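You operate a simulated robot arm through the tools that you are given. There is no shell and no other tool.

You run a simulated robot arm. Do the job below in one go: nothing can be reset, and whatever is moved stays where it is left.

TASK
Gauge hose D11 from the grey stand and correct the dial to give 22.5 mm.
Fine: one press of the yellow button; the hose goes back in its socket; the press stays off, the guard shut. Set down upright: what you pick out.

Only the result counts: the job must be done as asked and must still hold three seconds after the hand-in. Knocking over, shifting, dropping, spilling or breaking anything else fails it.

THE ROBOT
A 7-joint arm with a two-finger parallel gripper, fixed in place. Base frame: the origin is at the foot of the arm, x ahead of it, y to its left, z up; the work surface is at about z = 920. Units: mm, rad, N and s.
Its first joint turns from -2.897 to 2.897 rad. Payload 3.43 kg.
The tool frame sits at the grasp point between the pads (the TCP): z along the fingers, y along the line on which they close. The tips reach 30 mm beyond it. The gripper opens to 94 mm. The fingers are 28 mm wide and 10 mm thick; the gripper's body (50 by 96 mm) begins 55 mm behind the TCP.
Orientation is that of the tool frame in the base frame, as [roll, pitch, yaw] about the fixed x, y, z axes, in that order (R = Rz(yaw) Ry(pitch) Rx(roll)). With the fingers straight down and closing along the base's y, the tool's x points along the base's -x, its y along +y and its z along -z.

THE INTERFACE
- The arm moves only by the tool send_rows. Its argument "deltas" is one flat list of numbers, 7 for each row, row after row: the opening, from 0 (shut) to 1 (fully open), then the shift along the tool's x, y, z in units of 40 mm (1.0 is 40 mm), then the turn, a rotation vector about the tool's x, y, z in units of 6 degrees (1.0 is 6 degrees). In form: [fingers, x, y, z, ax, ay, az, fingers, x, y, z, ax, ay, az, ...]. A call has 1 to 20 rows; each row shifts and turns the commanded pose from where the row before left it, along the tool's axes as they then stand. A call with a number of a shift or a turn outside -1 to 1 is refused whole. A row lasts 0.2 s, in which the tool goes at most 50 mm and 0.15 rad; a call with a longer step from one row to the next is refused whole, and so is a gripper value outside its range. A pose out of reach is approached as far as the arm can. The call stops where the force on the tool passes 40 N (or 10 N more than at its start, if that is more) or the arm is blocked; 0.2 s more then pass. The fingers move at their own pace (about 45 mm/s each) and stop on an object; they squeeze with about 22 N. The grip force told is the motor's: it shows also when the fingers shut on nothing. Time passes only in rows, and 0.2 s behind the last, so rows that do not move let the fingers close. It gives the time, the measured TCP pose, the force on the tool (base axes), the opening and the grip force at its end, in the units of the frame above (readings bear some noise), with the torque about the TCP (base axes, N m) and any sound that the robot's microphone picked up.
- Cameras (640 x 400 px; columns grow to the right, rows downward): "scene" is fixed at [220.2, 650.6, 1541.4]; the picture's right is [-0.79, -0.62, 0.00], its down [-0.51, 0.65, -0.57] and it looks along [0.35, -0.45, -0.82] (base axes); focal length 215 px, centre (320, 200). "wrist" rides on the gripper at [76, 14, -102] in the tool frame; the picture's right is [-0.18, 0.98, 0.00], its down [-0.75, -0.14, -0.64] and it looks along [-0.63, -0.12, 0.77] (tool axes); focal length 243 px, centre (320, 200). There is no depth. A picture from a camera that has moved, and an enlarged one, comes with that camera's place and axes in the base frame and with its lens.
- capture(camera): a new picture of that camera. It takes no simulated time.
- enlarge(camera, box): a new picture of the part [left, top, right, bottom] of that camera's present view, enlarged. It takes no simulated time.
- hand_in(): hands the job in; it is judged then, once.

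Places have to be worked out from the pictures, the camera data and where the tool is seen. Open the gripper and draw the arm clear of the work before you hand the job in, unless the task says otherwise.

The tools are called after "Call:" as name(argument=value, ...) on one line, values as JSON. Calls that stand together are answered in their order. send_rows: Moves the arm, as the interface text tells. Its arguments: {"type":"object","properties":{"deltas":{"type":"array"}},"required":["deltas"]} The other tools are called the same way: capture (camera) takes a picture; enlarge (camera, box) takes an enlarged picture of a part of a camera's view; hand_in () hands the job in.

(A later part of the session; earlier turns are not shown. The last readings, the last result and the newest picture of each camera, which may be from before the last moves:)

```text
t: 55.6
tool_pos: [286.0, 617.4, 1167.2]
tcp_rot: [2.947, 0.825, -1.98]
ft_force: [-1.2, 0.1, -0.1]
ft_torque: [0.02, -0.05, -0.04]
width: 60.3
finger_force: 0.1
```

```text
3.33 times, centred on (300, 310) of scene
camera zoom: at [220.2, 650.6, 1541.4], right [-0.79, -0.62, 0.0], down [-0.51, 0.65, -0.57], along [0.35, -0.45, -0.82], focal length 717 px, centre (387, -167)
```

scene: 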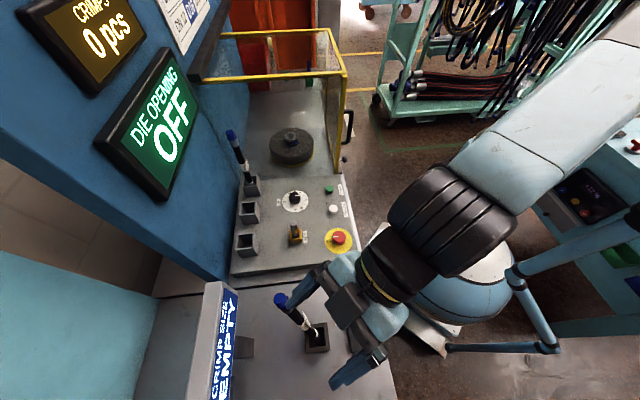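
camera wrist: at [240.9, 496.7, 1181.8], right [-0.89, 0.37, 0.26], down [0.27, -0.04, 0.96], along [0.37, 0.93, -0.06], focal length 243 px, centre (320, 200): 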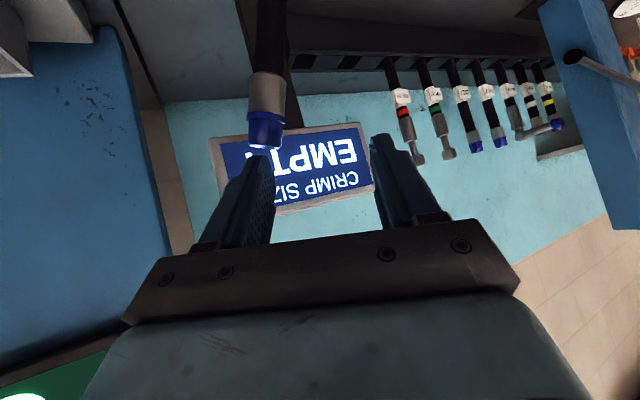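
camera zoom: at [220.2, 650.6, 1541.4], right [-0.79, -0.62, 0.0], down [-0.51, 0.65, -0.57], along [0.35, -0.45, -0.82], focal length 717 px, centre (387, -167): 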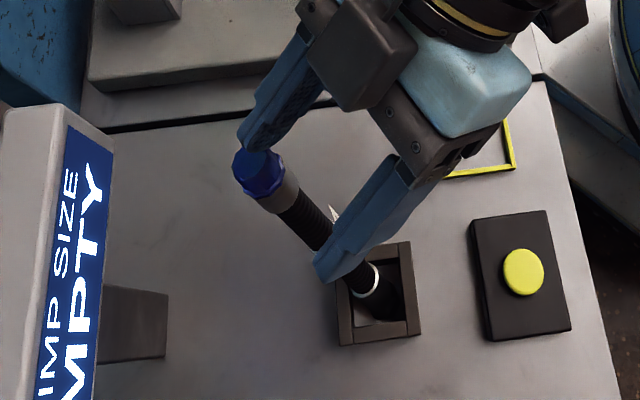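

The hose is back at its resting lean and the fingers are just above the cap. I go up another 50 mm.

Call:
send_rows(deltas=[0.64, -0.221, 0.042, -0.199, 0, 0, 0, 0.64, -0.221, 0.042, -0.199, 0, 0, 0, 0.64, -0.221, 0.042, -0.199, 0, 0, 0, 0.64, -0.221, 0.042, -0.199, 0, 0, 0, 0.64, 0, 0, 0, 0, 0, 0])

Call:
capture(camera="scene")

```text
t: 56.8
tool_pos: [292.0, 614.4, 1218.3]
tcp_rot: [2.938, 0.824, -1.988]
ft_force: [-0.5, -0.1, -0.6]
ft_torque: [0.01, 0.0, -0.01]
width: 60.4
finger_force: 0.0
```

```text
taken
```

scene: 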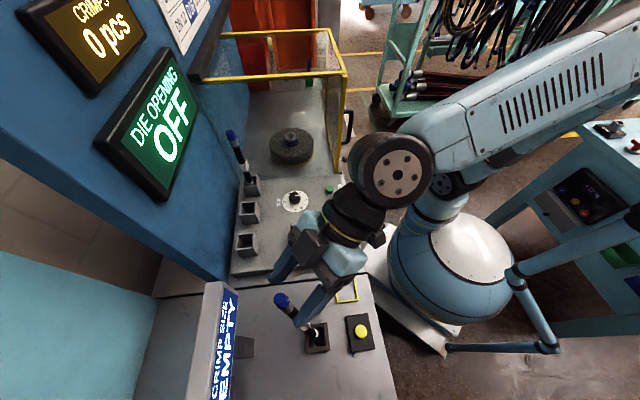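

The fifth joint had rolled over, as the wrist now shows. I rise 24 mm more and turn the tool to straight down (facing about 65°), well above the hose.

Call:
send_rows(deltas=[0.64, -0.22, 0.041, -0.2, 0, 0, 0, 0.64, -0.22, 0.041, -0.2, 0, 0, 0, 0.64, 0, 0, 0, 0.2121, 0.8694, 0.1081, 0.64, 0, 0, 0, 0.2121, 0.8694, 0.1081, 0.64, 0, 0, 0, 0.2121, 0.8694, 0.1081, 0.64, 0, 0, 0, 0.2121, 0.8694, 0.1081, 0.64, 0, 0, 0, 0.2121, 0.8694, 0.1081, 0.64, 0, 0, 0, 0.2121, 0.8694, 0.1081, 0.64, 0, 0, 0, 0.2121, 0.8694, 0.1081, 0.64, 0, 0, 0, 0.2121, 0.8694, 0.1081, 0.64, 0, 0, 0, 0.2121, 0.8694, 0.1081, 0.64, 0, 0, 0, 0, 0, 0])

Call:
capture(camera="wrist")

Call:
capture(camera="scene")

```text
t: 59.6
tool_pos: [318.6, 593.8, 1277.3]
tcp_rot: [3.071, 0.041, -2.039]
ft_force: [-1.6, 1.8, 2.1]
ft_torque: [-0.16, -0.15, 0.03]
width: 60.3
finger_force: 0.1
stopped in row 12: the arm was blocked; the commanded pose is now the measured one
```

```text
taken
camera wrist: at [275.7, 525.6, 1378.0], right [-0.79, 0.6, 0.08], down [0.49, 0.57, 0.66], along [0.36, 0.56, -0.75], focal length 243 px, centre (320, 200)
```

wrist: 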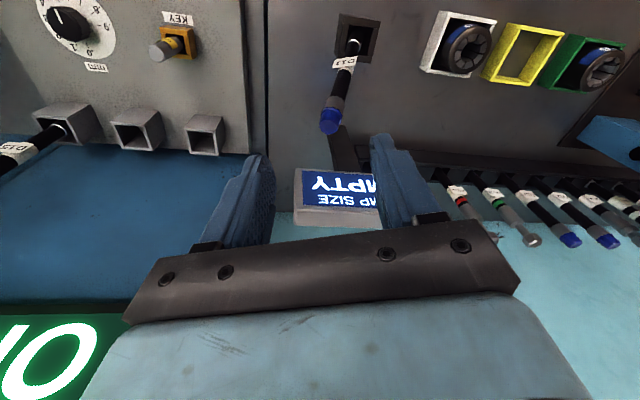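

```text
taken
```

scene: 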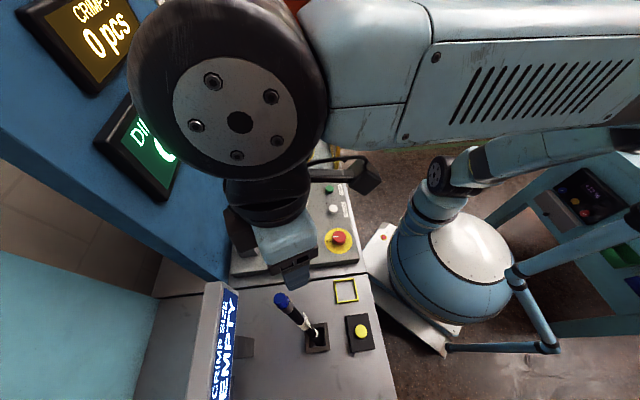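

Blocked again at (319, 594, 1277), nearly tool-down. The hose is unmoved. I level the tool with two small turns and see whether it tracks from here.

Call:
send_rows(deltas=[0.64, 0, 0, 0, 0.335, 0.195, 0, 0.64, 0, 0, 0, 0.335, 0.195, 0, 0.64, 0, 0, 0, 0, 0, 0])

Call:
capture(camera="scene")

```text
t: 60.6
tool_pos: [333.0, 582.5, 1294.5]
tcp_rot: [3.109, 0.019, -2.053]
ft_force: [0.2, 1.0, 0.1]
ft_torque: [-0.06, 0.05, 0.02]
width: 60.4
finger_force: 0.1
stopped in row 3: the arm was blocked; the commanded pose is now the measured one
```

```text
taken
```

scene: 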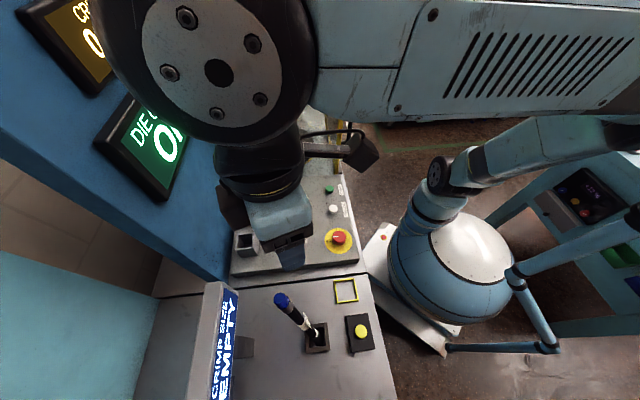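

The tool again drifted while turning. I hold still a few rows to see whether the arm settles or keeps drifting.

Call:
send_rows(deltas=[0.64, 0, 0, 0, 0, 0, 0, 0.64, 0, 0, 0, 0, 0, 0, 0.64, 0, 0, 0, 0, 0, 0])

```text
t: 61.4
tool_pos: [335.3, 581.7, 1296.9]
tcp_rot: [3.104, 0.021, -2.057]
ft_force: [2.8, -1.7, -2.3]
ft_torque: [0.14, 0.22, 0.03]
width: 60.3
finger_force: 0.0
```

It is steady now. I test a small step: 12 mm toward the base (tool +x).

Call:
send_rows(deltas=[0.64, 0.3, 0, 0, 0, 0, 0, 0.64, 0, 0, 0, 0, 0, 0])

```text
t: 62.0
tool_pos: [329.0, 571.3, 1292.1]
tcp_rot: [3.109, 0.017, -2.054]
ft_force: [-0.7, -0.1, 0.7]
ft_torque: [-0.01, -0.01, -0.03]
width: 60.4
finger_force: 0.0
```

That tracked. I now try the levelling turn again in small rows (about tool x), together with more retreat toward the base.

Call:
send_rows(deltas=[0.64, 0.4, 0, 0, 0, 0, 0, 0.64, 0.4, 0, 0, 0, 0, 0, 0.64, 0, 0, 0, 0.28, 0.15, 0, 0.64, 0, 0, 0, 0, 0, 0])

Call:
capture(camera="scene")

```text
t: 63.0
tool_pos: [316.9, 542.2, 1294.1]
tcp_rot: [3.129, 0.004, -2.056]
ft_force: [0.8, 0.4, -1.2]
ft_torque: [0.03, -0.01, -0.02]
width: 60.3
finger_force: 0.1
```

```text
taken
```

scene: 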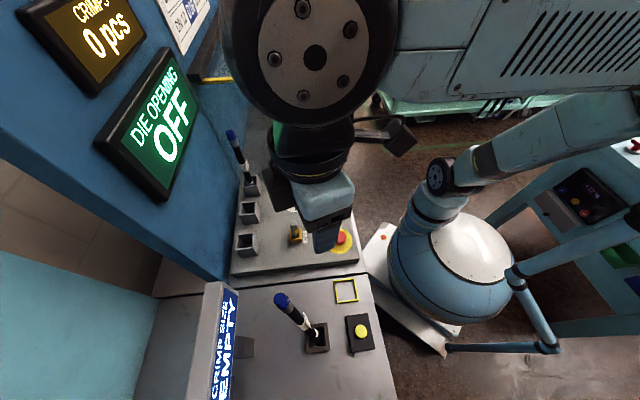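

The arm tracks well again here, tool pointing down at (317, 542, 1294). I turn it about the vertical by +27° so the closing direction lies along base x.

Call:
send_rows(deltas=[0.8, 0, 0, 0, 0, 0, -0.9, 1, 0, 0, 0, 0, 0, -0.9, 1, 0, 0, 0, 0, 0, -0.9, 1, 0, 0, 0, 0, 0, -0.9, 1, 0, 0, 0, 0, 0, -0.9, 1, 0, 0, 0, 0, 0, 0])

Call:
capture(camera="wrist")

```text
t: 64.4
tool_pos: [310.7, 544.7, 1292.6]
tcp_rot: [3.141, 0.001, -1.58]
ft_force: [0.2, -0.5, -0.2]
ft_torque: [0.01, 0.03, 0.01]
width: 93.8
finger_force: 0.0
```

```text
taken
camera wrist: at [295.9, 467.9, 1394.7], right [-0.98, 0.19, 0.0], down [0.15, 0.75, 0.64], along [0.12, 0.63, -0.77], focal length 243 px, centre (320, 200)
```

wrist: 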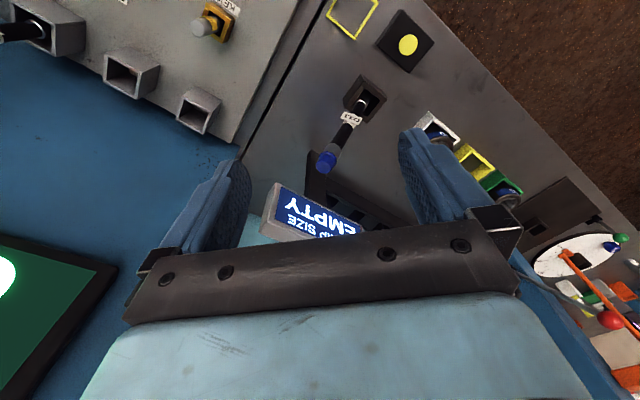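

The tool is exactly down and the wrist view shows the leaning hose well. I enlarge it to fix its axis.

Call:
enlarge(camera="wrist", box=[280, 60, 420, 200])

Call:
enlarge(camera="scene", box=[250, 270, 360, 370])

```text
2.86 times, centred on (350, 130) of wrist
camera zoom: at [295.9, 467.9, 1394.7], right [-0.98, 0.19, 0.0], down [0.15, 0.75, 0.64], along [0.12, 0.63, -0.77], focal length 693 px, centre (234, 400)
```

zoom: 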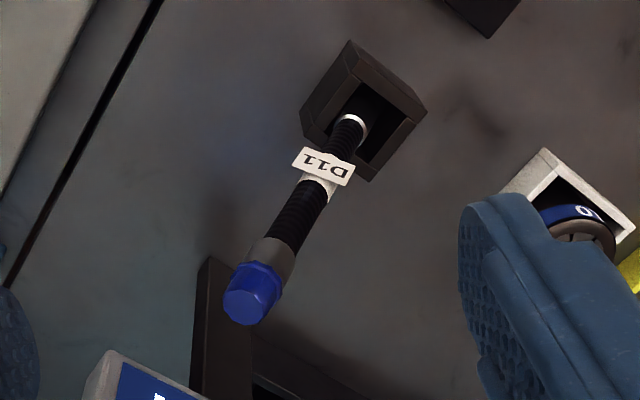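

```text
4.00 times, centred on (305, 320) of scene
camera zoom: at [220.2, 650.6, 1541.4], right [-0.79, -0.62, 0.0], down [-0.51, 0.65, -0.57], along [0.35, -0.45, -0.82], focal length 861 px, centre (380, -280)
```

zoom: 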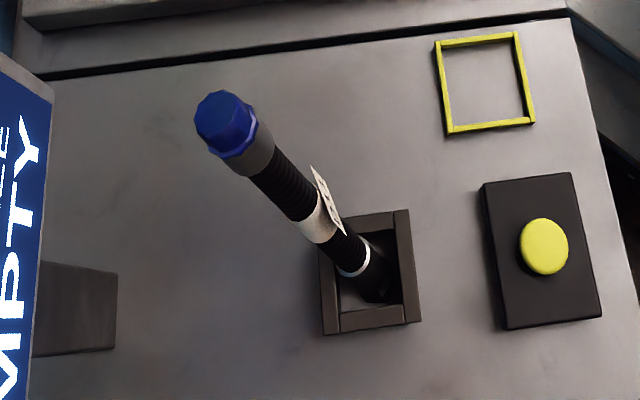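

The hose axis runs from about (249, 637, 915) to the cap top at (321.5, 636, 1120), a lean of about 19.5° toward +x. Gripping it across the lean (closing along base y) is cleanest, so I turn the tool about the vertical by −90° up here, half first.

Call:
send_rows(deltas=[1, 0, 0, 0, 0, 0, 0.94, 1, 0, 0, 0, 0, 0, 0.94, 1, 0, 0, 0, 0, 0, 0.94, 1, 0, 0, 0, 0, 0, 0.94, 1, 0, 0, 0, 0, 0, 0.94, 1, 0, 0, 0, 0, 0, 0.94, 1, 0, 0, 0, 0, 0, 0.94, 1, 0, 0, 0, 0, 0, 0.94])

```text
t: 66.4
tool_pos: [341.3, 517.4, 1325.8]
tcp_rot: [3.022, 0.006, -2.377]
ft_force: [0.5, 0.4, 0.3]
ft_torque: [-0.05, 0.0, -0.01]
width: 93.8
finger_force: 0.0
stopped in row 8: the arm was blocked; the commanded pose is now the measured one
```

Blocked again while turning clockwise: the last joint seems near its end in this arm posture. I look at the arm before choosing another way.

Call:
capture(camera="scene")

Call:
capture(camera="wrist")

```text
taken
```

scene: 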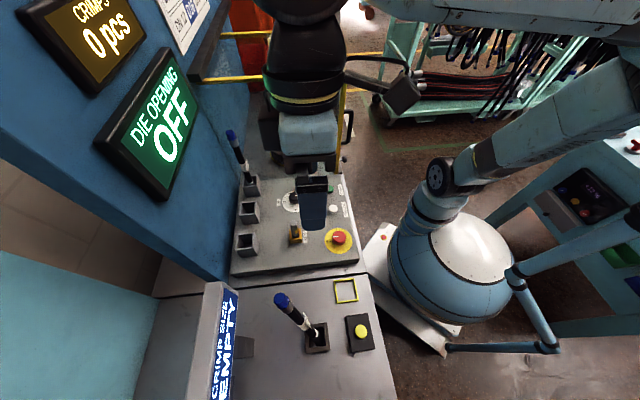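

```text
taken
camera wrist: at [284.4, 463.9, 1429.2], right [-0.54, 0.83, 0.12], down [0.69, 0.36, 0.62], along [0.48, 0.42, -0.77], focal length 243 px, centre (320, 200)
```

wrist: 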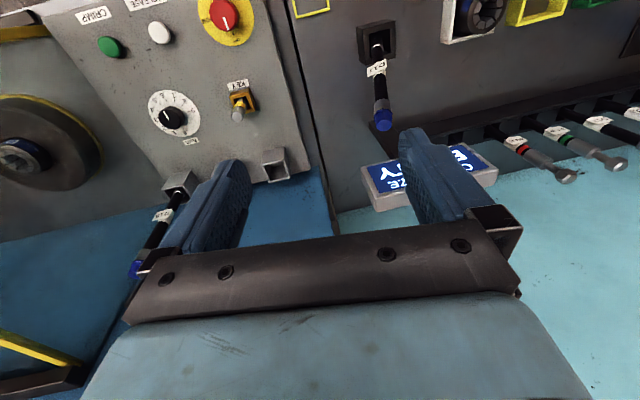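

With this posture the tool can only face from about radial to +30° of it. So I turn back counter-clockwise (toward facing +y), levelling the tool on the way.

Call:
send_rows(deltas=[1, 0, 0, 0, 0.14, 0, -0.9, 1, 0, 0, 0, 0.14, 0, -0.9, 1, 0, 0, 0, 0.14, 0, -0.9, 1, 0, 0, 0, 0.14, 0, -0.9, 1, 0, 0, 0, 0.14, 0, -0.9, 1, 0, 0, 0, 0.14, 0, -0.9, 1, 0, 0, 0, 0.14, 0, -0.9, 1, 0, 0, 0, 0, 0, -0.9, 1, 0, 0, 0, 0, 0, 0])

```text
t: 68.4
tool_pos: [340.1, 518.6, 1322.2]
tcp_rot: [-3.125, 0.035, -1.625]
ft_force: [-0.4, 0.4, 1.4]
ft_torque: [-0.01, 0.0, 0.0]
width: 93.7
finger_force: 0.1
```

It tracks again (facing 87°). I now tilt only 16–18° outward in small rows and check.

Call:
send_rows(deltas=[1, 0, 0, 0, -0.04, -0.67, -0.12, 1, 0, 0, 0, -0.04, -0.67, -0.12, 1, 0, 0, 0, -0.04, -0.67, -0.12, 1, 0, 0, 0, -0.04, -0.67, -0.12, 1, 0, 0, 0, 0, 0, 0])

```text
t: 69.6
tool_pos: [340.8, 519.0, 1322.5]
tcp_rot: [-3.132, 0.318, -1.57]
ft_force: [0.8, 0.8, 0.6]
ft_torque: [-0.02, 0.04, -0.01]
width: 94.0
finger_force: 0.1
```

Exact. I move toward the place above the leaning hose, (312, 637, 1215), half the way first.

Call:
send_rows(deltas=[1, -0.245, 0.09, 0.434, 0, 0, 0, 1, -0.245, 0.09, 0.434, 0, 0, 0, 1, -0.245, 0.09, 0.434, 0, 0, 0, 1, -0.245, 0.09, 0.434, 0, 0, 0])

```text
t: 70.6
tool_pos: [327.0, 578.0, 1265.9]
tcp_rot: [-3.134, 0.315, -1.573]
ft_force: [0.6, -0.9, 0.7]
ft_torque: [0.0, -0.02, -0.01]
width: 94.0
finger_force: 0.0
```

Tracking well at (327, 578, 1266). I do the second half.

Call:
send_rows(deltas=[1, -0.245, 0.09, 0.434, 0, 0, 0, 1, -0.245, 0.09, 0.434, 0, 0, 0, 1, -0.245, 0.09, 0.434, 0, 0, 0, 1, -0.245, 0.09, 0.434, 0, 0, 0, 1, 0, 0, 0, 0, 0, 0])

Call:
capture(camera="wrist")

Call:
capture(camera="scene")

```text
t: 72.0
tool_pos: [329.2, 621.7, 1243.7]
tcp_rot: [3.103, 0.371, -1.594]
ft_force: [-1.0, 0.5, -1.1]
ft_torque: [-0.03, -0.04, 0.01]
width: 93.9
finger_force: 0.0
stopped in row 5: the arm was blocked; the commanded pose is now the measured one
```

```text
taken
camera wrist: at [314.7, 512.3, 1312.2], right [-0.98, 0.18, 0.1], down [0.18, 0.47, 0.87], along [0.11, 0.87, -0.49], focal length 243 px, centre (320, 200)
```

wrist: 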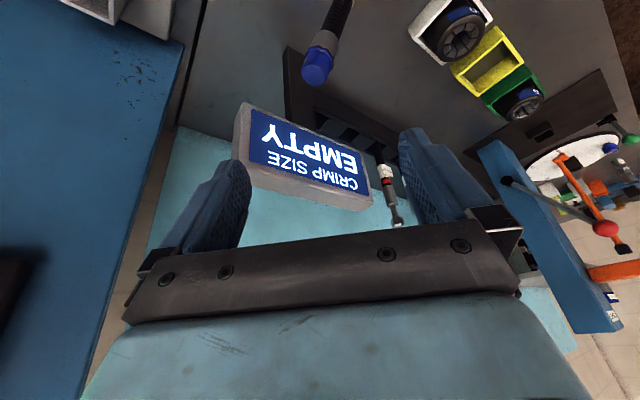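

```text
taken
```

scene: 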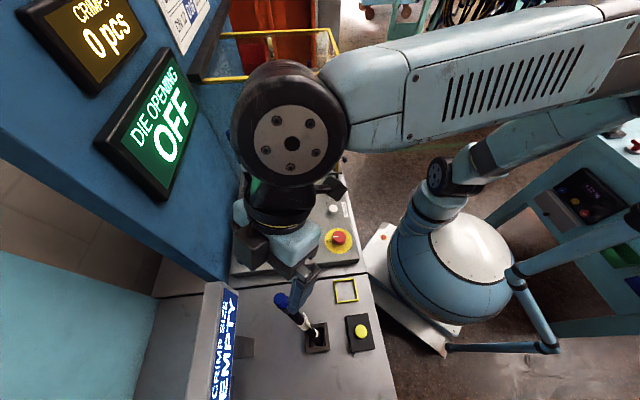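

The elbow has swung round so the first joint is probably at its end. Stretching the arm out should bring the posture back to normal, so I move up and outward, to about (438, 650, 1290), away from the hose.

Call:
send_rows(deltas=[1, -0.141, -0.339, -0.1, 0, 0, 0, 1, -0.141, -0.339, -0.1, 0, 0, 0, 1, -0.141, -0.339, -0.1, 0, 0, 0, 1, -0.141, -0.339, -0.1, 0, 0, 0])

```text
t: 73.0
tool_pos: [380.5, 637.9, 1267.0]
tcp_rot: [3.103, 0.375, -1.59]
ft_force: [-0.3, -0.5, 0.4]
ft_torque: [0.02, 0.01, 0.0]
width: 93.7
finger_force: 0.0
```

Tracking well. I continue outward the same way.

Call:
send_rows(deltas=[1, -0.141, -0.339, -0.1, 0, 0, 0, 1, -0.141, -0.339, -0.1, 0, 0, 0, 1, -0.141, -0.339, -0.1, 0, 0, 0, 1, -0.141, -0.339, -0.1, 0, 0, 0])

Call:
capture(camera="scene")

```text
t: 74.0
tool_pos: [434.8, 653.1, 1281.6]
tcp_rot: [3.11, 0.363, -1.588]
ft_force: [-0.3, -0.1, 0.2]
ft_torque: [-0.02, -0.02, -0.01]
width: 94.1
finger_force: 0.0
```

```text
taken
```

scene: 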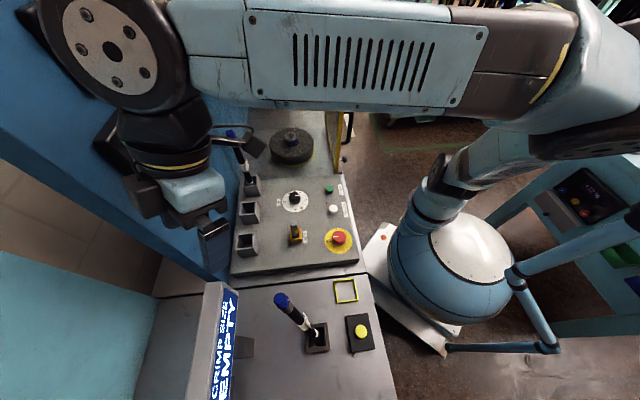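

The elbow now leans forward again. I level the tool (undo the tilt) here in small rows.

Call:
send_rows(deltas=[1, 0, 0, 0, 0.075, 0.867, 0, 1, 0, 0, 0, 0.075, 0.867, 0, 1, 0, 0, 0, 0.075, 0.867, 0, 1, 0, 0, 0, 0.075, 0.867, 0, 1, 0, 0, 0, 0, 0, 0])

```text
t: 75.2
tool_pos: [435.9, 652.4, 1281.8]
tcp_rot: [3.141, 0.002, -1.585]
ft_force: [0.0, -0.6, -0.3]
ft_torque: [0.0, 0.03, 0.0]
width: 94.1
finger_force: 0.1
```

Exact. Now I turn clockwise by 33° so the tool faces radially (about 56°).

Call:
send_rows(deltas=[1, 0, 0, 0, 0, 0, 0.9, 1, 0, 0, 0, 0, 0, 0.9, 1, 0, 0, 0, 0, 0, 0.9, 1, 0, 0, 0, 0, 0, 0.9, 1, 0, 0, 0, 0, 0, 0.9, 1, 0, 0, 0, 0, 0, 0.9, 1, 0, 0, 0, 0, 0, 0])

Call:
capture(camera="scene")

```text
t: 76.8
tool_pos: [435.9, 654.1, 1283.2]
tcp_rot: [3.14, 0.002, -2.15]
ft_force: [0.4, 0.5, -0.4]
ft_torque: [0.0, -0.02, 0.03]
width: 94.2
finger_force: 0.2
```

```text
taken
```

scene: 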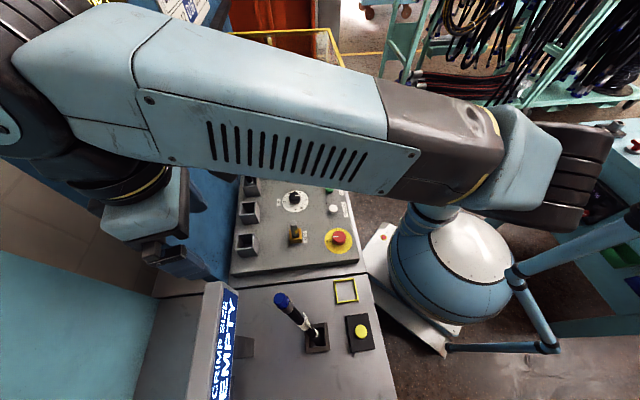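

The posture is back to normal (elbow leaning forward, tool radial). I test whether the tool can now turn clockwise toward facing +x, which would allow a clean grip across the lean.

Call:
send_rows(deltas=[1, 0, 0, 0, 0, 0, 0.95, 1, 0, 0, 0, 0, 0, 0.95, 1, 0, 0, 0, 0, 0, 0.95, 1, 0, 0, 0, 0, 0, 0.95, 1, 0, 0, 0, 0, 0, 0])

```text
t: 78.0
tool_pos: [435.8, 652.7, 1281.8]
tcp_rot: [3.14, 0.001, -2.548]
ft_force: [-0.6, -0.6, -0.3]
ft_torque: [0.01, -0.01, 0.02]
width: 94.0
finger_force: 0.1
```

Exact at facing 34°. I continue clockwise.

Call:
send_rows(deltas=[1, 0, 0, 0, 0, 0, 0.95, 1, 0, 0, 0, 0, 0, 0.95, 1, 0, 0, 0, 0, 0, 0.95, 1, 0, 0, 0, 0, 0, 0.95, 1, 0, 0, 0, 0, 0, 0.95, 1, 0, 0, 0, 0, 0, 0.9, 1, 0, 0, 0, 0, 0, 0])

Call:
capture(camera="scene")

Call:
capture(camera="wrist")

```text
t: 79.6
tool_pos: [436.3, 651.9, 1283.8]
tcp_rot: [3.138, 0.001, -3.14]
ft_force: [0.5, -0.6, 0.4]
ft_torque: [0.01, 0.03, 0.03]
width: 94.0
finger_force: 0.0
```

```text
taken
```

scene: 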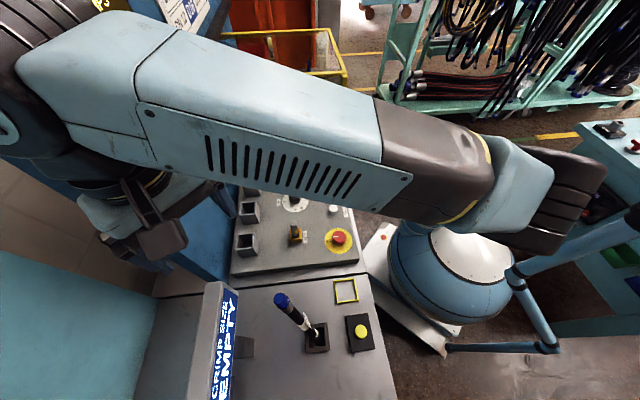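

```text
taken
camera wrist: at [359.5, 665.1, 1385.8], right [0.18, 0.98, 0.0], down [0.75, -0.14, 0.64], along [0.63, -0.11, -0.77], focal length 243 px, centre (320, 200)
```

wrist: 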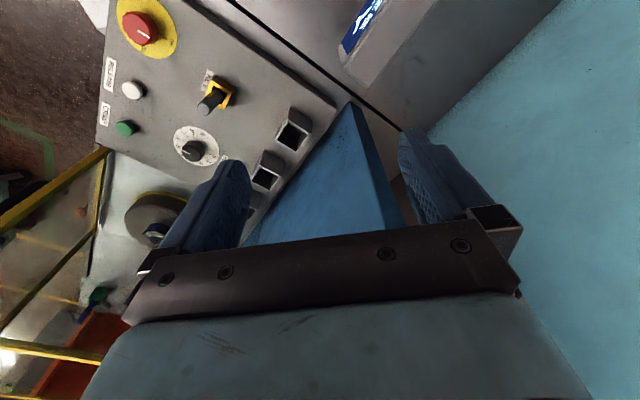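

It turns fully to facing +x with the pose exact, so the clean grip across the lean is possible. I move back over the leaning hose at this height, to (308, 637, 1283), in small rows.

Call:
send_rows(deltas=[1, 0.32, -0.0375, 0, 0, 0, 0, 1, 0.32, -0.0375, 0, 0, 0, 0, 1, 0.32, -0.0375, 0, 0, 0, 0, 1, 0.32, -0.0375, 0, 0, 0, 0, 1, 0.32, -0.0375, 0, 0, 0, 0])

```text
t: 80.8
tool_pos: [373.7, 643.1, 1281.7]
tcp_rot: [3.139, 0.0, -3.139]
ft_force: [-0.6, -0.4, -0.8]
ft_torque: [-0.01, 0.04, 0.01]
width: 94.2
finger_force: 0.0
```

Exact so far (374, 643). I do the rest.

Call:
send_rows(deltas=[1, 0.32, -0.0375, 0, 0, 0, 0, 1, 0.32, -0.0375, 0, 0, 0, 0, 1, 0.32, -0.0375, 0, 0, 0, 0, 1, 0.32, -0.0375, 0, 0, 0, 0, 1, 0.32, -0.0375, 0, 0, 0, 0, 1, 0, 0, 0, 0, 0, 0])

Call:
capture(camera="scene")

Call:
capture(camera="wrist")

```text
t: 82.4
tool_pos: [372.6, 625.0, 1272.1]
tcp_rot: [-3.129, 0.008, 3.038]
ft_force: [0.6, -0.4, -0.1]
ft_torque: [0.04, 0.0, -0.02]
width: 94.0
finger_force: 0.0
stopped in row 6: the arm was blocked; the commanded pose is now the measured one
```

```text
taken
```

scene: 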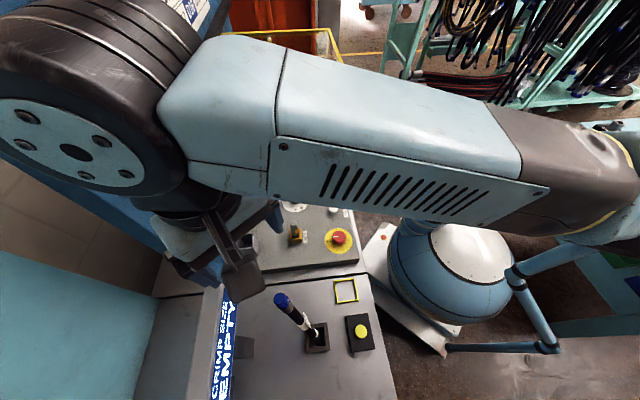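

```text
taken
camera wrist: at [297.0, 646.7, 1375.1], right [0.28, 0.96, -0.01], down [0.73, -0.21, 0.65], along [0.62, -0.19, -0.76], focal length 243 px, centre (320, 200)
```

wrist: 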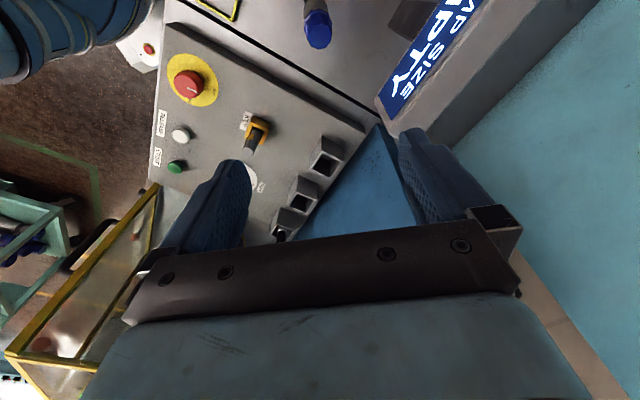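

The arm lost track again crossing that radius, safely high above everything. From the re-synced pose I continue in very small steps, first squaring the yaw.

Call:
send_rows(deltas=[1, 0, 0, 0, -0.1, 0, -0.3, 1, 0, 0, 0, -0.02, 0.04, -0.35, 1, 0, 0, 0, 0, 0.04, -0.35, 1, 0, 0, 0, 0, 0, 0])

Call:
capture(camera="scene")

```text
t: 83.4
tool_pos: [379.4, 622.1, 1269.9]
tcp_rot: [-3.133, 0.002, 3.134]
ft_force: [-0.7, 0.2, -0.3]
ft_torque: [0.02, -0.02, -0.03]
width: 93.9
finger_force: 0.1
```

```text
taken
```

scene: 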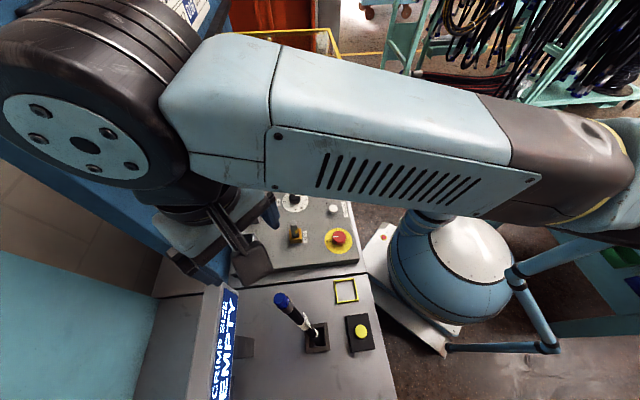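

Squared up. I try moving on toward (308, 637) in 8 mm rows, checking after a few.

Call:
send_rows(deltas=[1, 0.2, 0.042, 0, 0, 0, 0, 1, 0.2, 0.042, 0, 0, 0, 0, 1, 0.2, 0.042, 0, 0, 0, 0, 1, 0, 0, 0, 0, 0, 0])

```text
t: 84.6
tool_pos: [374.4, 625.4, 1263.8]
tcp_rot: [-3.123, 0.004, 3.101]
ft_force: [0.0, 0.2, 0.6]
ft_torque: [0.02, 0.0, 0.0]
width: 94.2
finger_force: 0.1
stopped in row 4: the arm was blocked; the commanded pose is now the measured one
```

It cannot go further with the tool facing +x. I turn it back to facing radially (about 57°) here and will instead push the hose upright between the fingers.

Call:
send_rows(deltas=[1, 0, 0, 0, -0.03, 0, -0.95, 1, 0, 0, 0, -0.03, 0, -0.95, 1, 0, 0, 0, -0.03, 0, -0.95, 1, 0, 0, 0, -0.03, 0, -0.95, 1, 0, 0, 0, -0.03, 0, -0.95, 1, 0, 0, 0, -0.03, 0, -0.95, 1, 0, 0, 0, 0, 0, -0.95, 1, 0, 0, 0, 0, 0, -0.95, 1, 0, 0, 0, 0, 0, -0.95, 1, 0, 0, 0, 0, 0, -0.95, 1, 0, 0, 0, 0, 0, 0])

Call:
capture(camera="scene")

```text
t: 87.0
tool_pos: [374.4, 623.3, 1264.4]
tcp_rot: [3.14, 0.0, -2.186]
ft_force: [-0.4, -0.5, -0.3]
ft_torque: [-0.03, 0.0, 0.0]
width: 94.1
finger_force: 0.0
```

```text
taken
```

scene: 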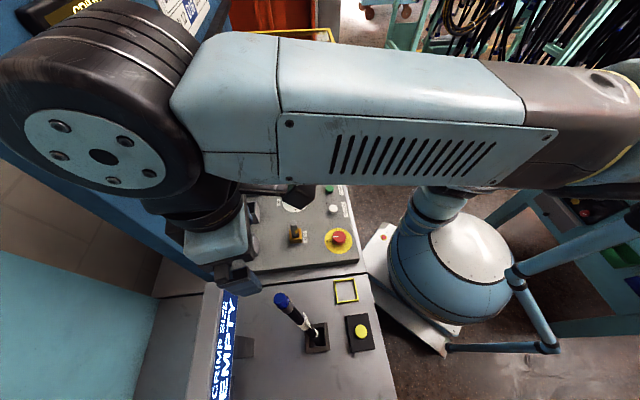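

Exact here, facing 55°. I move in 8 mm rows at this safe height toward (312, 637).

Call:
send_rows(deltas=[1, 0.076, 0.1835, 0, 0, 0, -0.12, 1, 0.076, 0.1835, 0, 0, 0, -0.12, 1, 0.076, 0.1835, 0, 0, 0, -0.12, 1, 0.076, 0.1835, 0, 0, 0, -0.12, 1, 0, 0, 0, 0, 0, 0])

```text
t: 88.4
tool_pos: [377.1, 622.4, 1262.2]
tcp_rot: [-3.137, -0.004, -2.189]
ft_force: [-0.4, -0.3, -0.5]
ft_torque: [0.03, 0.02, 0.01]
width: 94.0
finger_force: 0.1
stopped in row 5: the arm was blocked; the commanded pose is now the measured one
```

It cannot go further round that way in this posture. I go back to the spot from which the gauge was reached exactly before, (459, 501), and re-enter along that proven path.

Call:
send_rows(deltas=[1, 0.128, -0.342, 0, 0, 0, 0, 1, 0.128, -0.342, 0, 0, 0, 0, 1, 0.128, -0.342, 0, 0, 0, 0, 1, 0.128, -0.342, 0, 0, 0, 0, 1, 0.128, -0.342, 0, 0, 0, 0, 1, 0.128, -0.342, 0, 0, 0, 0, 1, 0.128, -0.342, 0, 0, 0, 0, 1, 0.128, -0.342, 0, 0, 0, 0, 1, 0.128, -0.342, 0, 0, 0, 0, 1, 0.128, -0.342, 0, 0, 0, 0, 1, 0, 0, 0, 0, 0, 0])

Call:
capture(camera="scene")

```text
t: 90.8
tool_pos: [463.8, 495.5, 1266.4]
tcp_rot: [-3.142, -0.002, -2.203]
ft_force: [-0.3, 0.1, 0.1]
ft_torque: [0.0, 0.0, -0.01]
width: 93.9
finger_force: 0.0
```

```text
taken
```

scene: 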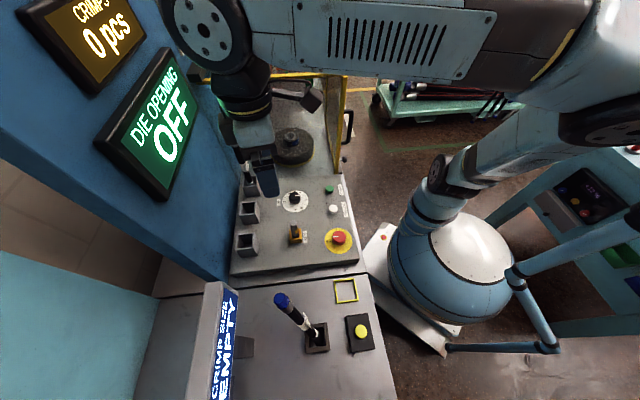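

Tracking is exact at (464, 495). I turn to facing 45° and tilt outward by 45° here, as in the earlier pass.

Call:
send_rows(deltas=[1, 0, 0, 0, 0, 0, 0.73, 1, 0, 0, 0, 0, 0, 0.73, 1, 0, 0, 0, 0, -0.75, 0, 1, 0, 0, 0, 0, -0.75, 0, 1, 0, 0, 0, 0, -0.75, 0, 1, 0, 0, 0, 0, -0.75, 0, 1, 0, 0, 0, 0, -0.75, 0, 1, 0, 0, 0, 0, -0.75, 0, 1, 0, 0, 0, 0, -0.75, 0, 1, 0, 0, 0, 0, -0.75, 0, 1, 0, 0, 0, 0, -0.75, 0, 1, 0, 0, 0, 0, -0.75, 0, 1, 0, 0, 0, 0, 0, 0])

Call:
capture(camera="scene")

```text
t: 93.6
tool_pos: [455.1, 502.1, 1264.9]
tcp_rot: [-3.14, 0.786, -2.341]
ft_force: [0.0, 0.4, -0.1]
ft_torque: [0.01, -0.02, 0.03]
width: 93.8
finger_force: 0.0
```

```text
taken
```

scene: 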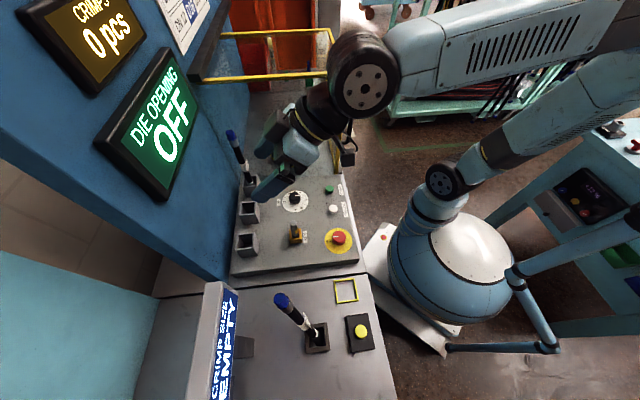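

This matches the earlier good posture. I turn +16° about the vertical (facing about 62°) and come down 40 mm.

Call:
send_rows(deltas=[1, 0, 0, 0, -0.47, 0, -0.47, 1, 0, 0, 0, -0.47, 0, -0.47, 1, 0, 0, 0, -0.47, 0, -0.47, 1, 0, 0, 0, -0.47, 0, -0.47, 1, 0.236, 0, 0.236, 0, 0, 0, 1, 0.236, 0, 0.236, 0, 0, 0, 1, 0.236, 0, 0.236, 0, 0, 0, 1, 0, 0, 0, 0, 0, 0])

```text
t: 95.4
tool_pos: [456.7, 500.9, 1225.5]
tcp_rot: [-3.141, 0.783, -2.063]
ft_force: [0.2, -0.5, -0.4]
ft_torque: [0.01, -0.01, -0.02]
width: 94.0
finger_force: 0.0
```

Exact. I move toward the hose along the earlier line with slight counter-clockwise turning, half first.

Call:
send_rows(deltas=[1, -0.045, 0.331, 0.045, -0.07, 0, -0.07, 1, -0.045, 0.331, 0.045, -0.07, 0, -0.07, 1, -0.045, 0.331, 0.045, -0.07, 0, -0.07, 1, -0.045, 0.331, 0.045, -0.07, 0, -0.07, 1, -0.045, 0.331, 0.045, -0.07, 0, -0.07, 1, -0.045, 0.331, 0.045, -0.07, 0, -0.07, 1, -0.045, 0.331, 0.045, -0.07, 0, -0.07, 1, 0, 0, 0, 0, 0, 0])

```text
t: 97.2
tool_pos: [381.4, 558.5, 1225.7]
tcp_rot: [-3.141, 0.784, -1.987]
ft_force: [0.1, -0.3, -0.1]
ft_torque: [0.01, 0.02, 0.03]
width: 94.1
finger_force: 0.0
```

Exact again (381, 558). I continue to just above the leaning hose, TCP (309, 629), still at z=1225.

Call:
send_rows(deltas=[1, -0.09, 0.339, 0.09, -0.07, 0, -0.07, 1, -0.09, 0.339, 0.09, -0.07, 0, -0.07, 1, -0.09, 0.339, 0.09, -0.07, 0, -0.07, 1, -0.09, 0.339, 0.09, -0.07, 0, -0.07, 1, -0.09, 0.339, 0.09, -0.07, 0, -0.07, 1, -0.09, 0.339, 0.09, -0.07, 0, -0.07, 1, -0.09, 0.339, 0.09, -0.07, 0, -0.07, 1, 0, 0, 0, 0, 0, 0])

Call:
capture(camera="wrist")

Call:
enlarge(camera="scene", box=[240, 250, 360, 370])

```text
t: 99.0
tool_pos: [306.4, 628.6, 1223.0]
tcp_rot: [-3.141, 0.784, -1.917]
ft_force: [-0.6, -0.5, 0.3]
ft_torque: [-0.01, 0.0, -0.01]
width: 94.1
finger_force: 0.1
```

```text
taken
camera wrist: at [250.8, 513.3, 1242.5], right [-0.88, 0.46, 0.13], down [0.16, 0.03, 0.99], along [0.45, 0.89, -0.1], focal length 243 px, centre (320, 200)
```

wrist: 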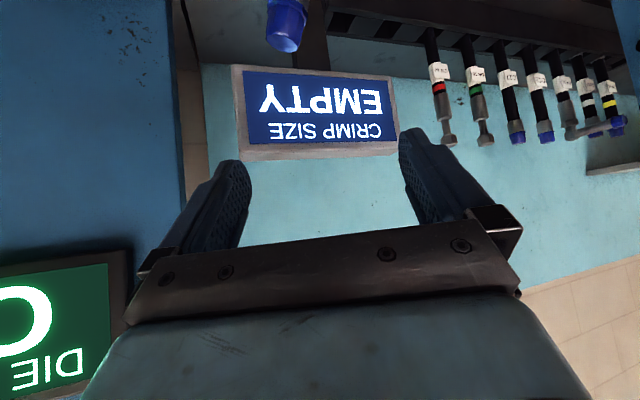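

```text
3.33 times, centred on (300, 310) of scene
camera zoom: at [220.2, 650.6, 1541.4], right [-0.79, -0.62, 0.0], down [-0.51, 0.65, -0.57], along [0.35, -0.45, -0.82], focal length 717 px, centre (387, -167)
```

zoom: 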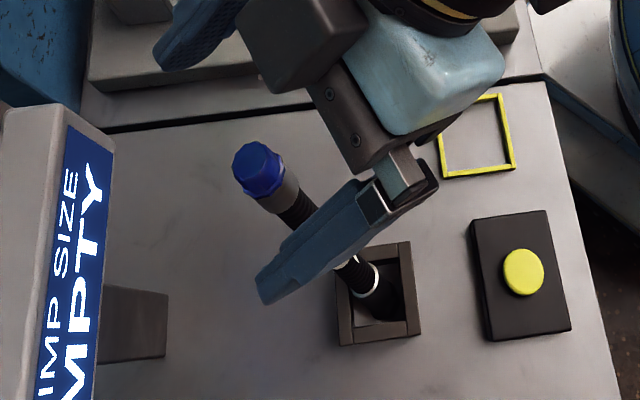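

Pose exact with facing 70°. I descend 60 mm slowly with the hose cap coming between the open fingers.

Call:
send_rows(deltas=[1, 0.177, 0, 0.177, 0, 0, 0, 1, 0.177, 0, 0.177, 0, 0, 0, 1, 0.177, 0, 0.177, 0, 0, 0, 1, 0.177, 0, 0.177, 0, 0, 0, 1, 0.177, 0, 0.177, 0, 0, 0, 1, 0.177, 0, 0.177, 0, 0, 0, 1, 0, 0, 0, 0, 0, 0])

Call:
capture(camera="wrist")

```text
t: 100.6
tool_pos: [306.3, 628.0, 1165.2]
tcp_rot: [3.141, 0.784, -1.915]
ft_force: [1.0, -0.4, 0.1]
ft_torque: [0.01, 0.0, 0.01]
width: 94.1
finger_force: 0.2
```

```text
taken
camera wrist: at [250.2, 511.8, 1184.7], right [-0.88, 0.46, 0.13], down [0.16, 0.03, 0.99], along [0.45, 0.89, -0.1], focal length 243 px, centre (320, 200)
```

wrist: 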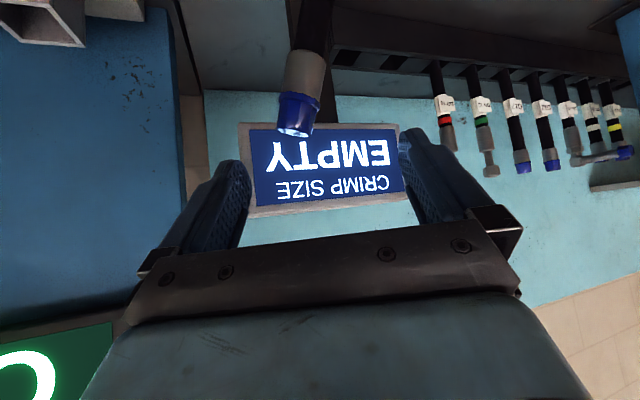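

Exact, and the cap sits between the fingers. I descend the next 38 mm.

Call:
send_rows(deltas=[1, 0.168, 0, 0.168, 0, 0, 0, 1, 0.168, 0, 0.168, 0, 0, 0, 1, 0.168, 0, 0.168, 0, 0, 0, 1, 0.168, 0, 0.168, 0, 0, 0, 1, 0, 0, 0, 0, 0, 0])

Call:
capture(camera="wrist")

Call:
enlarge(camera="scene", box=[240, 250, 360, 370])

```text
t: 101.8
tool_pos: [306.9, 627.2, 1127.3]
tcp_rot: [3.141, 0.785, -1.916]
ft_force: [-0.5, 0.7, 0.4]
ft_torque: [0.01, -0.01, -0.02]
width: 94.0
finger_force: 0.0
```

```text
taken
camera wrist: at [251.0, 512.6, 1145.3], right [-0.88, 0.46, 0.13], down [0.16, 0.03, 0.99], along [0.45, 0.89, -0.1], focal length 243 px, centre (320, 200)
```

wrist: 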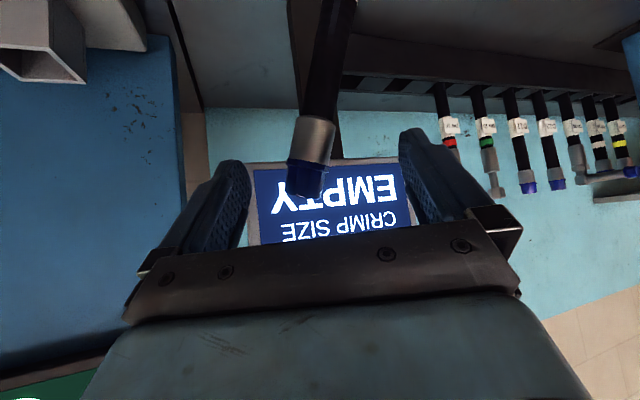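

```text
3.33 times, centred on (300, 310) of scene
camera zoom: at [220.2, 650.6, 1541.4], right [-0.79, -0.62, 0.0], down [-0.51, 0.65, -0.57], along [0.35, -0.45, -0.82], focal length 717 px, centre (387, -167)
```

zoom: 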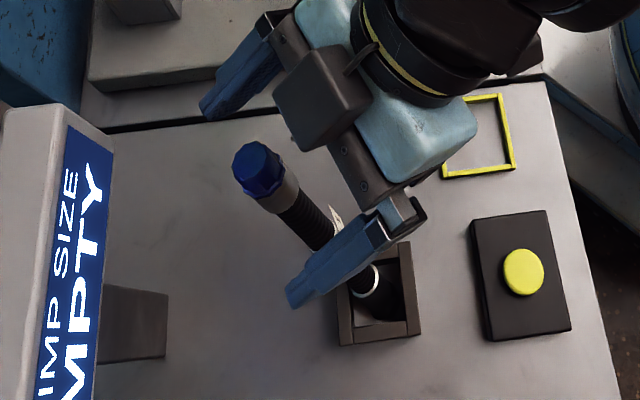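

Exact still. I descend the last 27 mm to z≈1100.

Call:
send_rows(deltas=[1, 0.16, 0, 0.16, 0, 0, 0, 1, 0.16, 0, 0.16, 0, 0, 0, 1, 0.157, 0, 0.157, 0, 0, 0, 1, 0, 0, 0, 0, 0, 0])

Call:
capture(camera="wrist")

Call:
enlarge(camera="scene", box=[240, 250, 360, 370])

```text
t: 102.8
tool_pos: [306.9, 626.6, 1100.1]
tcp_rot: [-3.141, 0.785, -1.916]
ft_force: [-0.3, 0.7, -0.1]
ft_torque: [0.02, 0.01, -0.01]
width: 94.1
finger_force: 0.1
```

```text
taken
camera wrist: at [250.8, 511.3, 1118.8], right [-0.88, 0.46, 0.13], down [0.16, 0.03, 0.99], along [0.45, 0.89, -0.1], focal length 243 px, centre (320, 200)
```

wrist: 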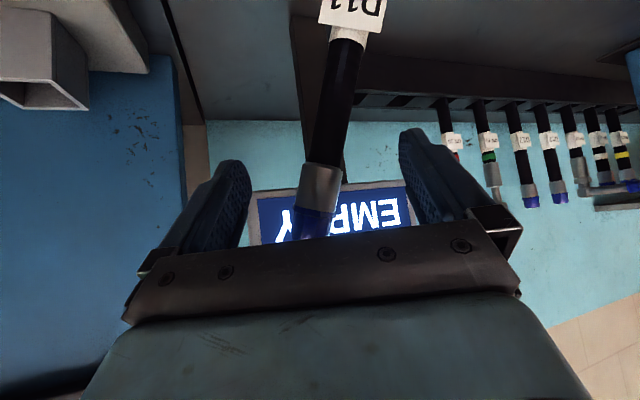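

```text
3.33 times, centred on (300, 310) of scene
camera zoom: at [220.2, 650.6, 1541.4], right [-0.79, -0.62, 0.0], down [-0.51, 0.65, -0.57], along [0.35, -0.45, -0.82], focal length 717 px, centre (387, -167)
```

zoom: 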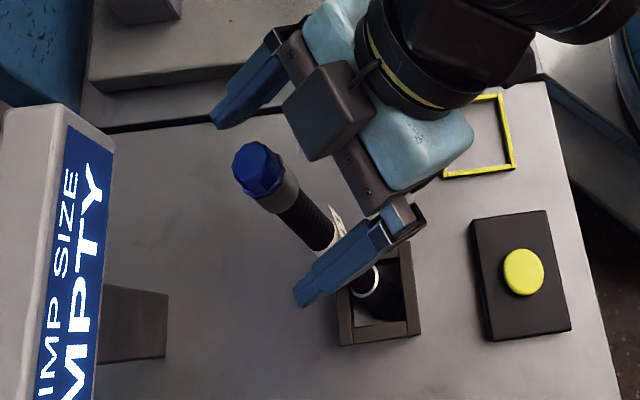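

The hose stands between the pads. I narrow the opening to about 58 mm and start moving toward −x in 5 mm rows, to raise the hose with the left pad.

Call:
send_rows(deltas=[0.62, 0, 0, 0, 0, 0, 0, 0.62, 0, 0, 0, 0, 0, 0, 0.62, 0, 0, 0, 0, 0, 0, 0.62, 0.0286, 0.123, -0.0286, -0.027, 0, -0.027, 0.62, 0.0286, 0.123, -0.0286, -0.027, 0, -0.027, 0.62, 0.0286, 0.123, -0.0286, -0.027, 0, -0.027, 0.62, 0.0286, 0.123, -0.0286, -0.027, 0, -0.027, 0.62, 0.0286, 0.123, -0.0286, -0.027, 0, -0.027, 0.62, 0.0286, 0.123, -0.0286, -0.027, 0, -0.027])

Call:
capture(camera="wrist")

Call:
enlarge(camera="scene", box=[240, 250, 360, 370])

```text
t: 104.8
tool_pos: [275.5, 628.9, 1100.9]
tcp_rot: [3.14, 0.783, -1.891]
ft_force: [1.3, 1.4, -0.6]
ft_torque: [0.0, 0.03, 0.0]
width: 58.6
finger_force: 0.0
```

```text
taken
camera wrist: at [221.6, 512.0, 1119.2], right [-0.89, 0.43, 0.13], down [0.16, 0.03, 0.99], along [0.42, 0.9, -0.1], focal length 243 px, centre (320, 200)
```

wrist: 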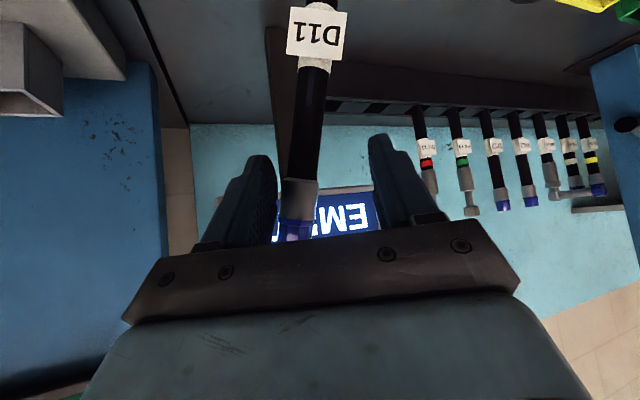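

```text
3.33 times, centred on (300, 310) of scene
camera zoom: at [220.2, 650.6, 1541.4], right [-0.79, -0.62, 0.0], down [-0.51, 0.65, -0.57], along [0.35, -0.45, -0.82], focal length 717 px, centre (387, -167)
```

zoom: 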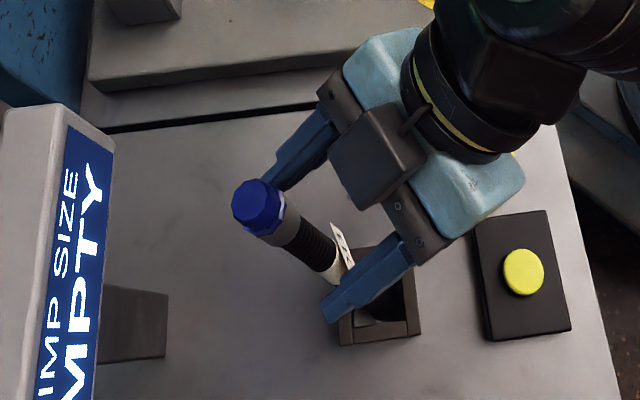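

Tracking is exact and the hose is rising (lean now about 14°), but it slides toward the fingertips. I move the hand 15 mm forward so the hose sits well inside the pads.

Call:
send_rows(deltas=[0.62, -0.086, 0, 0.086, 0, 0, 0, 0.62, -0.086, 0, 0.086, 0, 0, 0, 0.62, -0.086, 0, 0.086, 0, 0, 0, 0.62, 0, 0, 0, 0, 0, 0])

Call:
capture(camera="wrist")

Call:
enlarge(camera="scene", box=[240, 250, 360, 370])

```text
t: 105.8
tool_pos: [280.2, 643.5, 1099.9]
tcp_rot: [3.142, 0.783, -1.892]
ft_force: [0.6, 0.5, -0.3]
ft_torque: [0.01, 0.03, 0.01]
width: 58.4
finger_force: 0.1
```

```text
taken
camera wrist: at [227.0, 526.0, 1118.8], right [-0.89, 0.43, 0.13], down [0.16, 0.03, 0.99], along [0.42, 0.9, -0.1], focal length 243 px, centre (320, 200)
```

wrist: 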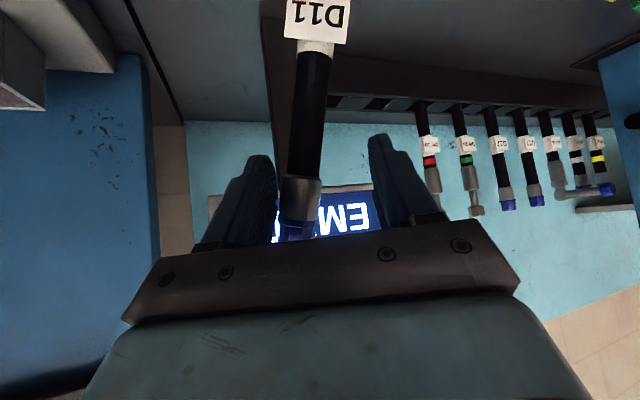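

```text
3.33 times, centred on (300, 310) of scene
camera zoom: at [220.2, 650.6, 1541.4], right [-0.79, -0.62, 0.0], down [-0.51, 0.65, -0.57], along [0.35, -0.45, -0.82], focal length 717 px, centre (387, -167)
```

zoom: 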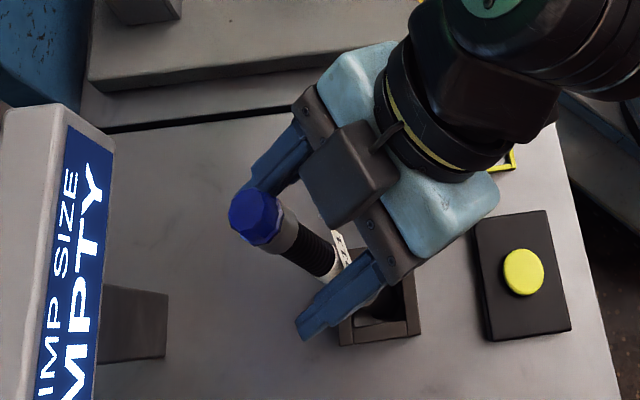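

The hose is now well inside the pads (about 12 mm ahead of the TCP). I push on sideways, 34 mm along tool +y in 5 mm rows.

Call:
send_rows(deltas=[0.62, 0, 0.121, 0, 0, 0, 0, 0.62, 0, 0.121, 0, 0, 0, 0, 0.62, 0, 0.121, 0, 0, 0, 0, 0.62, 0, 0.121, 0, 0, 0, 0, 0.62, 0, 0.121, 0, 0, 0, 0, 0.62, 0, 0.121, 0, 0, 0, 0, 0.62, 0, 0.121, 0, 0, 0, 0, 0.62, 0, 0, 0, 0, 0, 0])

Call:
capture(camera="wrist")

Call:
enlarge(camera="scene", box=[240, 250, 360, 370])

```text
t: 107.6
tool_pos: [249.2, 653.0, 1099.0]
tcp_rot: [3.141, 0.783, -1.892]
ft_force: [0.4, -0.4, -0.8]
ft_torque: [0.0, 0.04, 0.02]
width: 58.2
finger_force: 0.1
```

```text
taken
camera wrist: at [195.3, 536.3, 1118.6], right [-0.89, 0.43, 0.13], down [0.16, 0.03, 0.99], along [0.42, 0.9, -0.1], focal length 243 px, centre (320, 200)
```

wrist: 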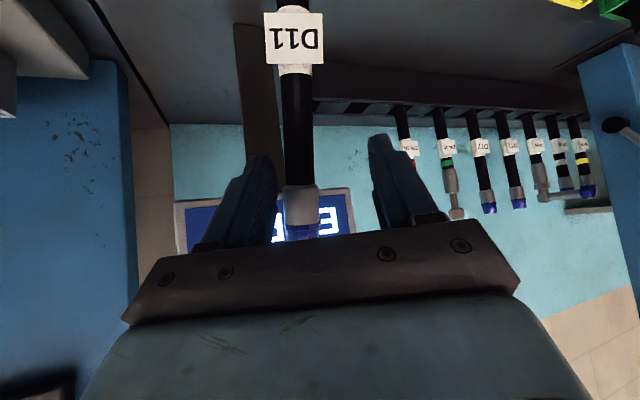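

```text
3.33 times, centred on (300, 310) of scene
camera zoom: at [220.2, 650.6, 1541.4], right [-0.79, -0.62, 0.0], down [-0.51, 0.65, -0.57], along [0.35, -0.45, -0.82], focal length 717 px, centre (387, -167)
```

zoom: 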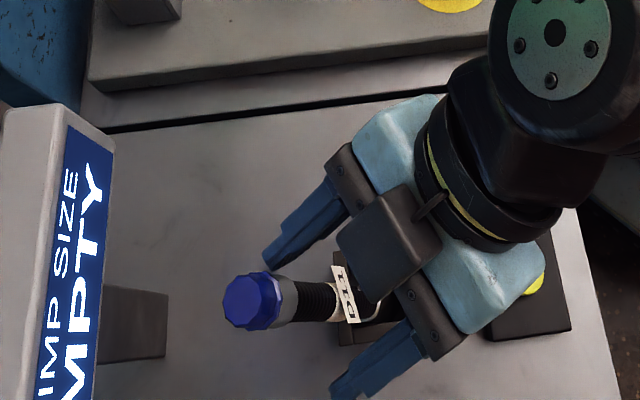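

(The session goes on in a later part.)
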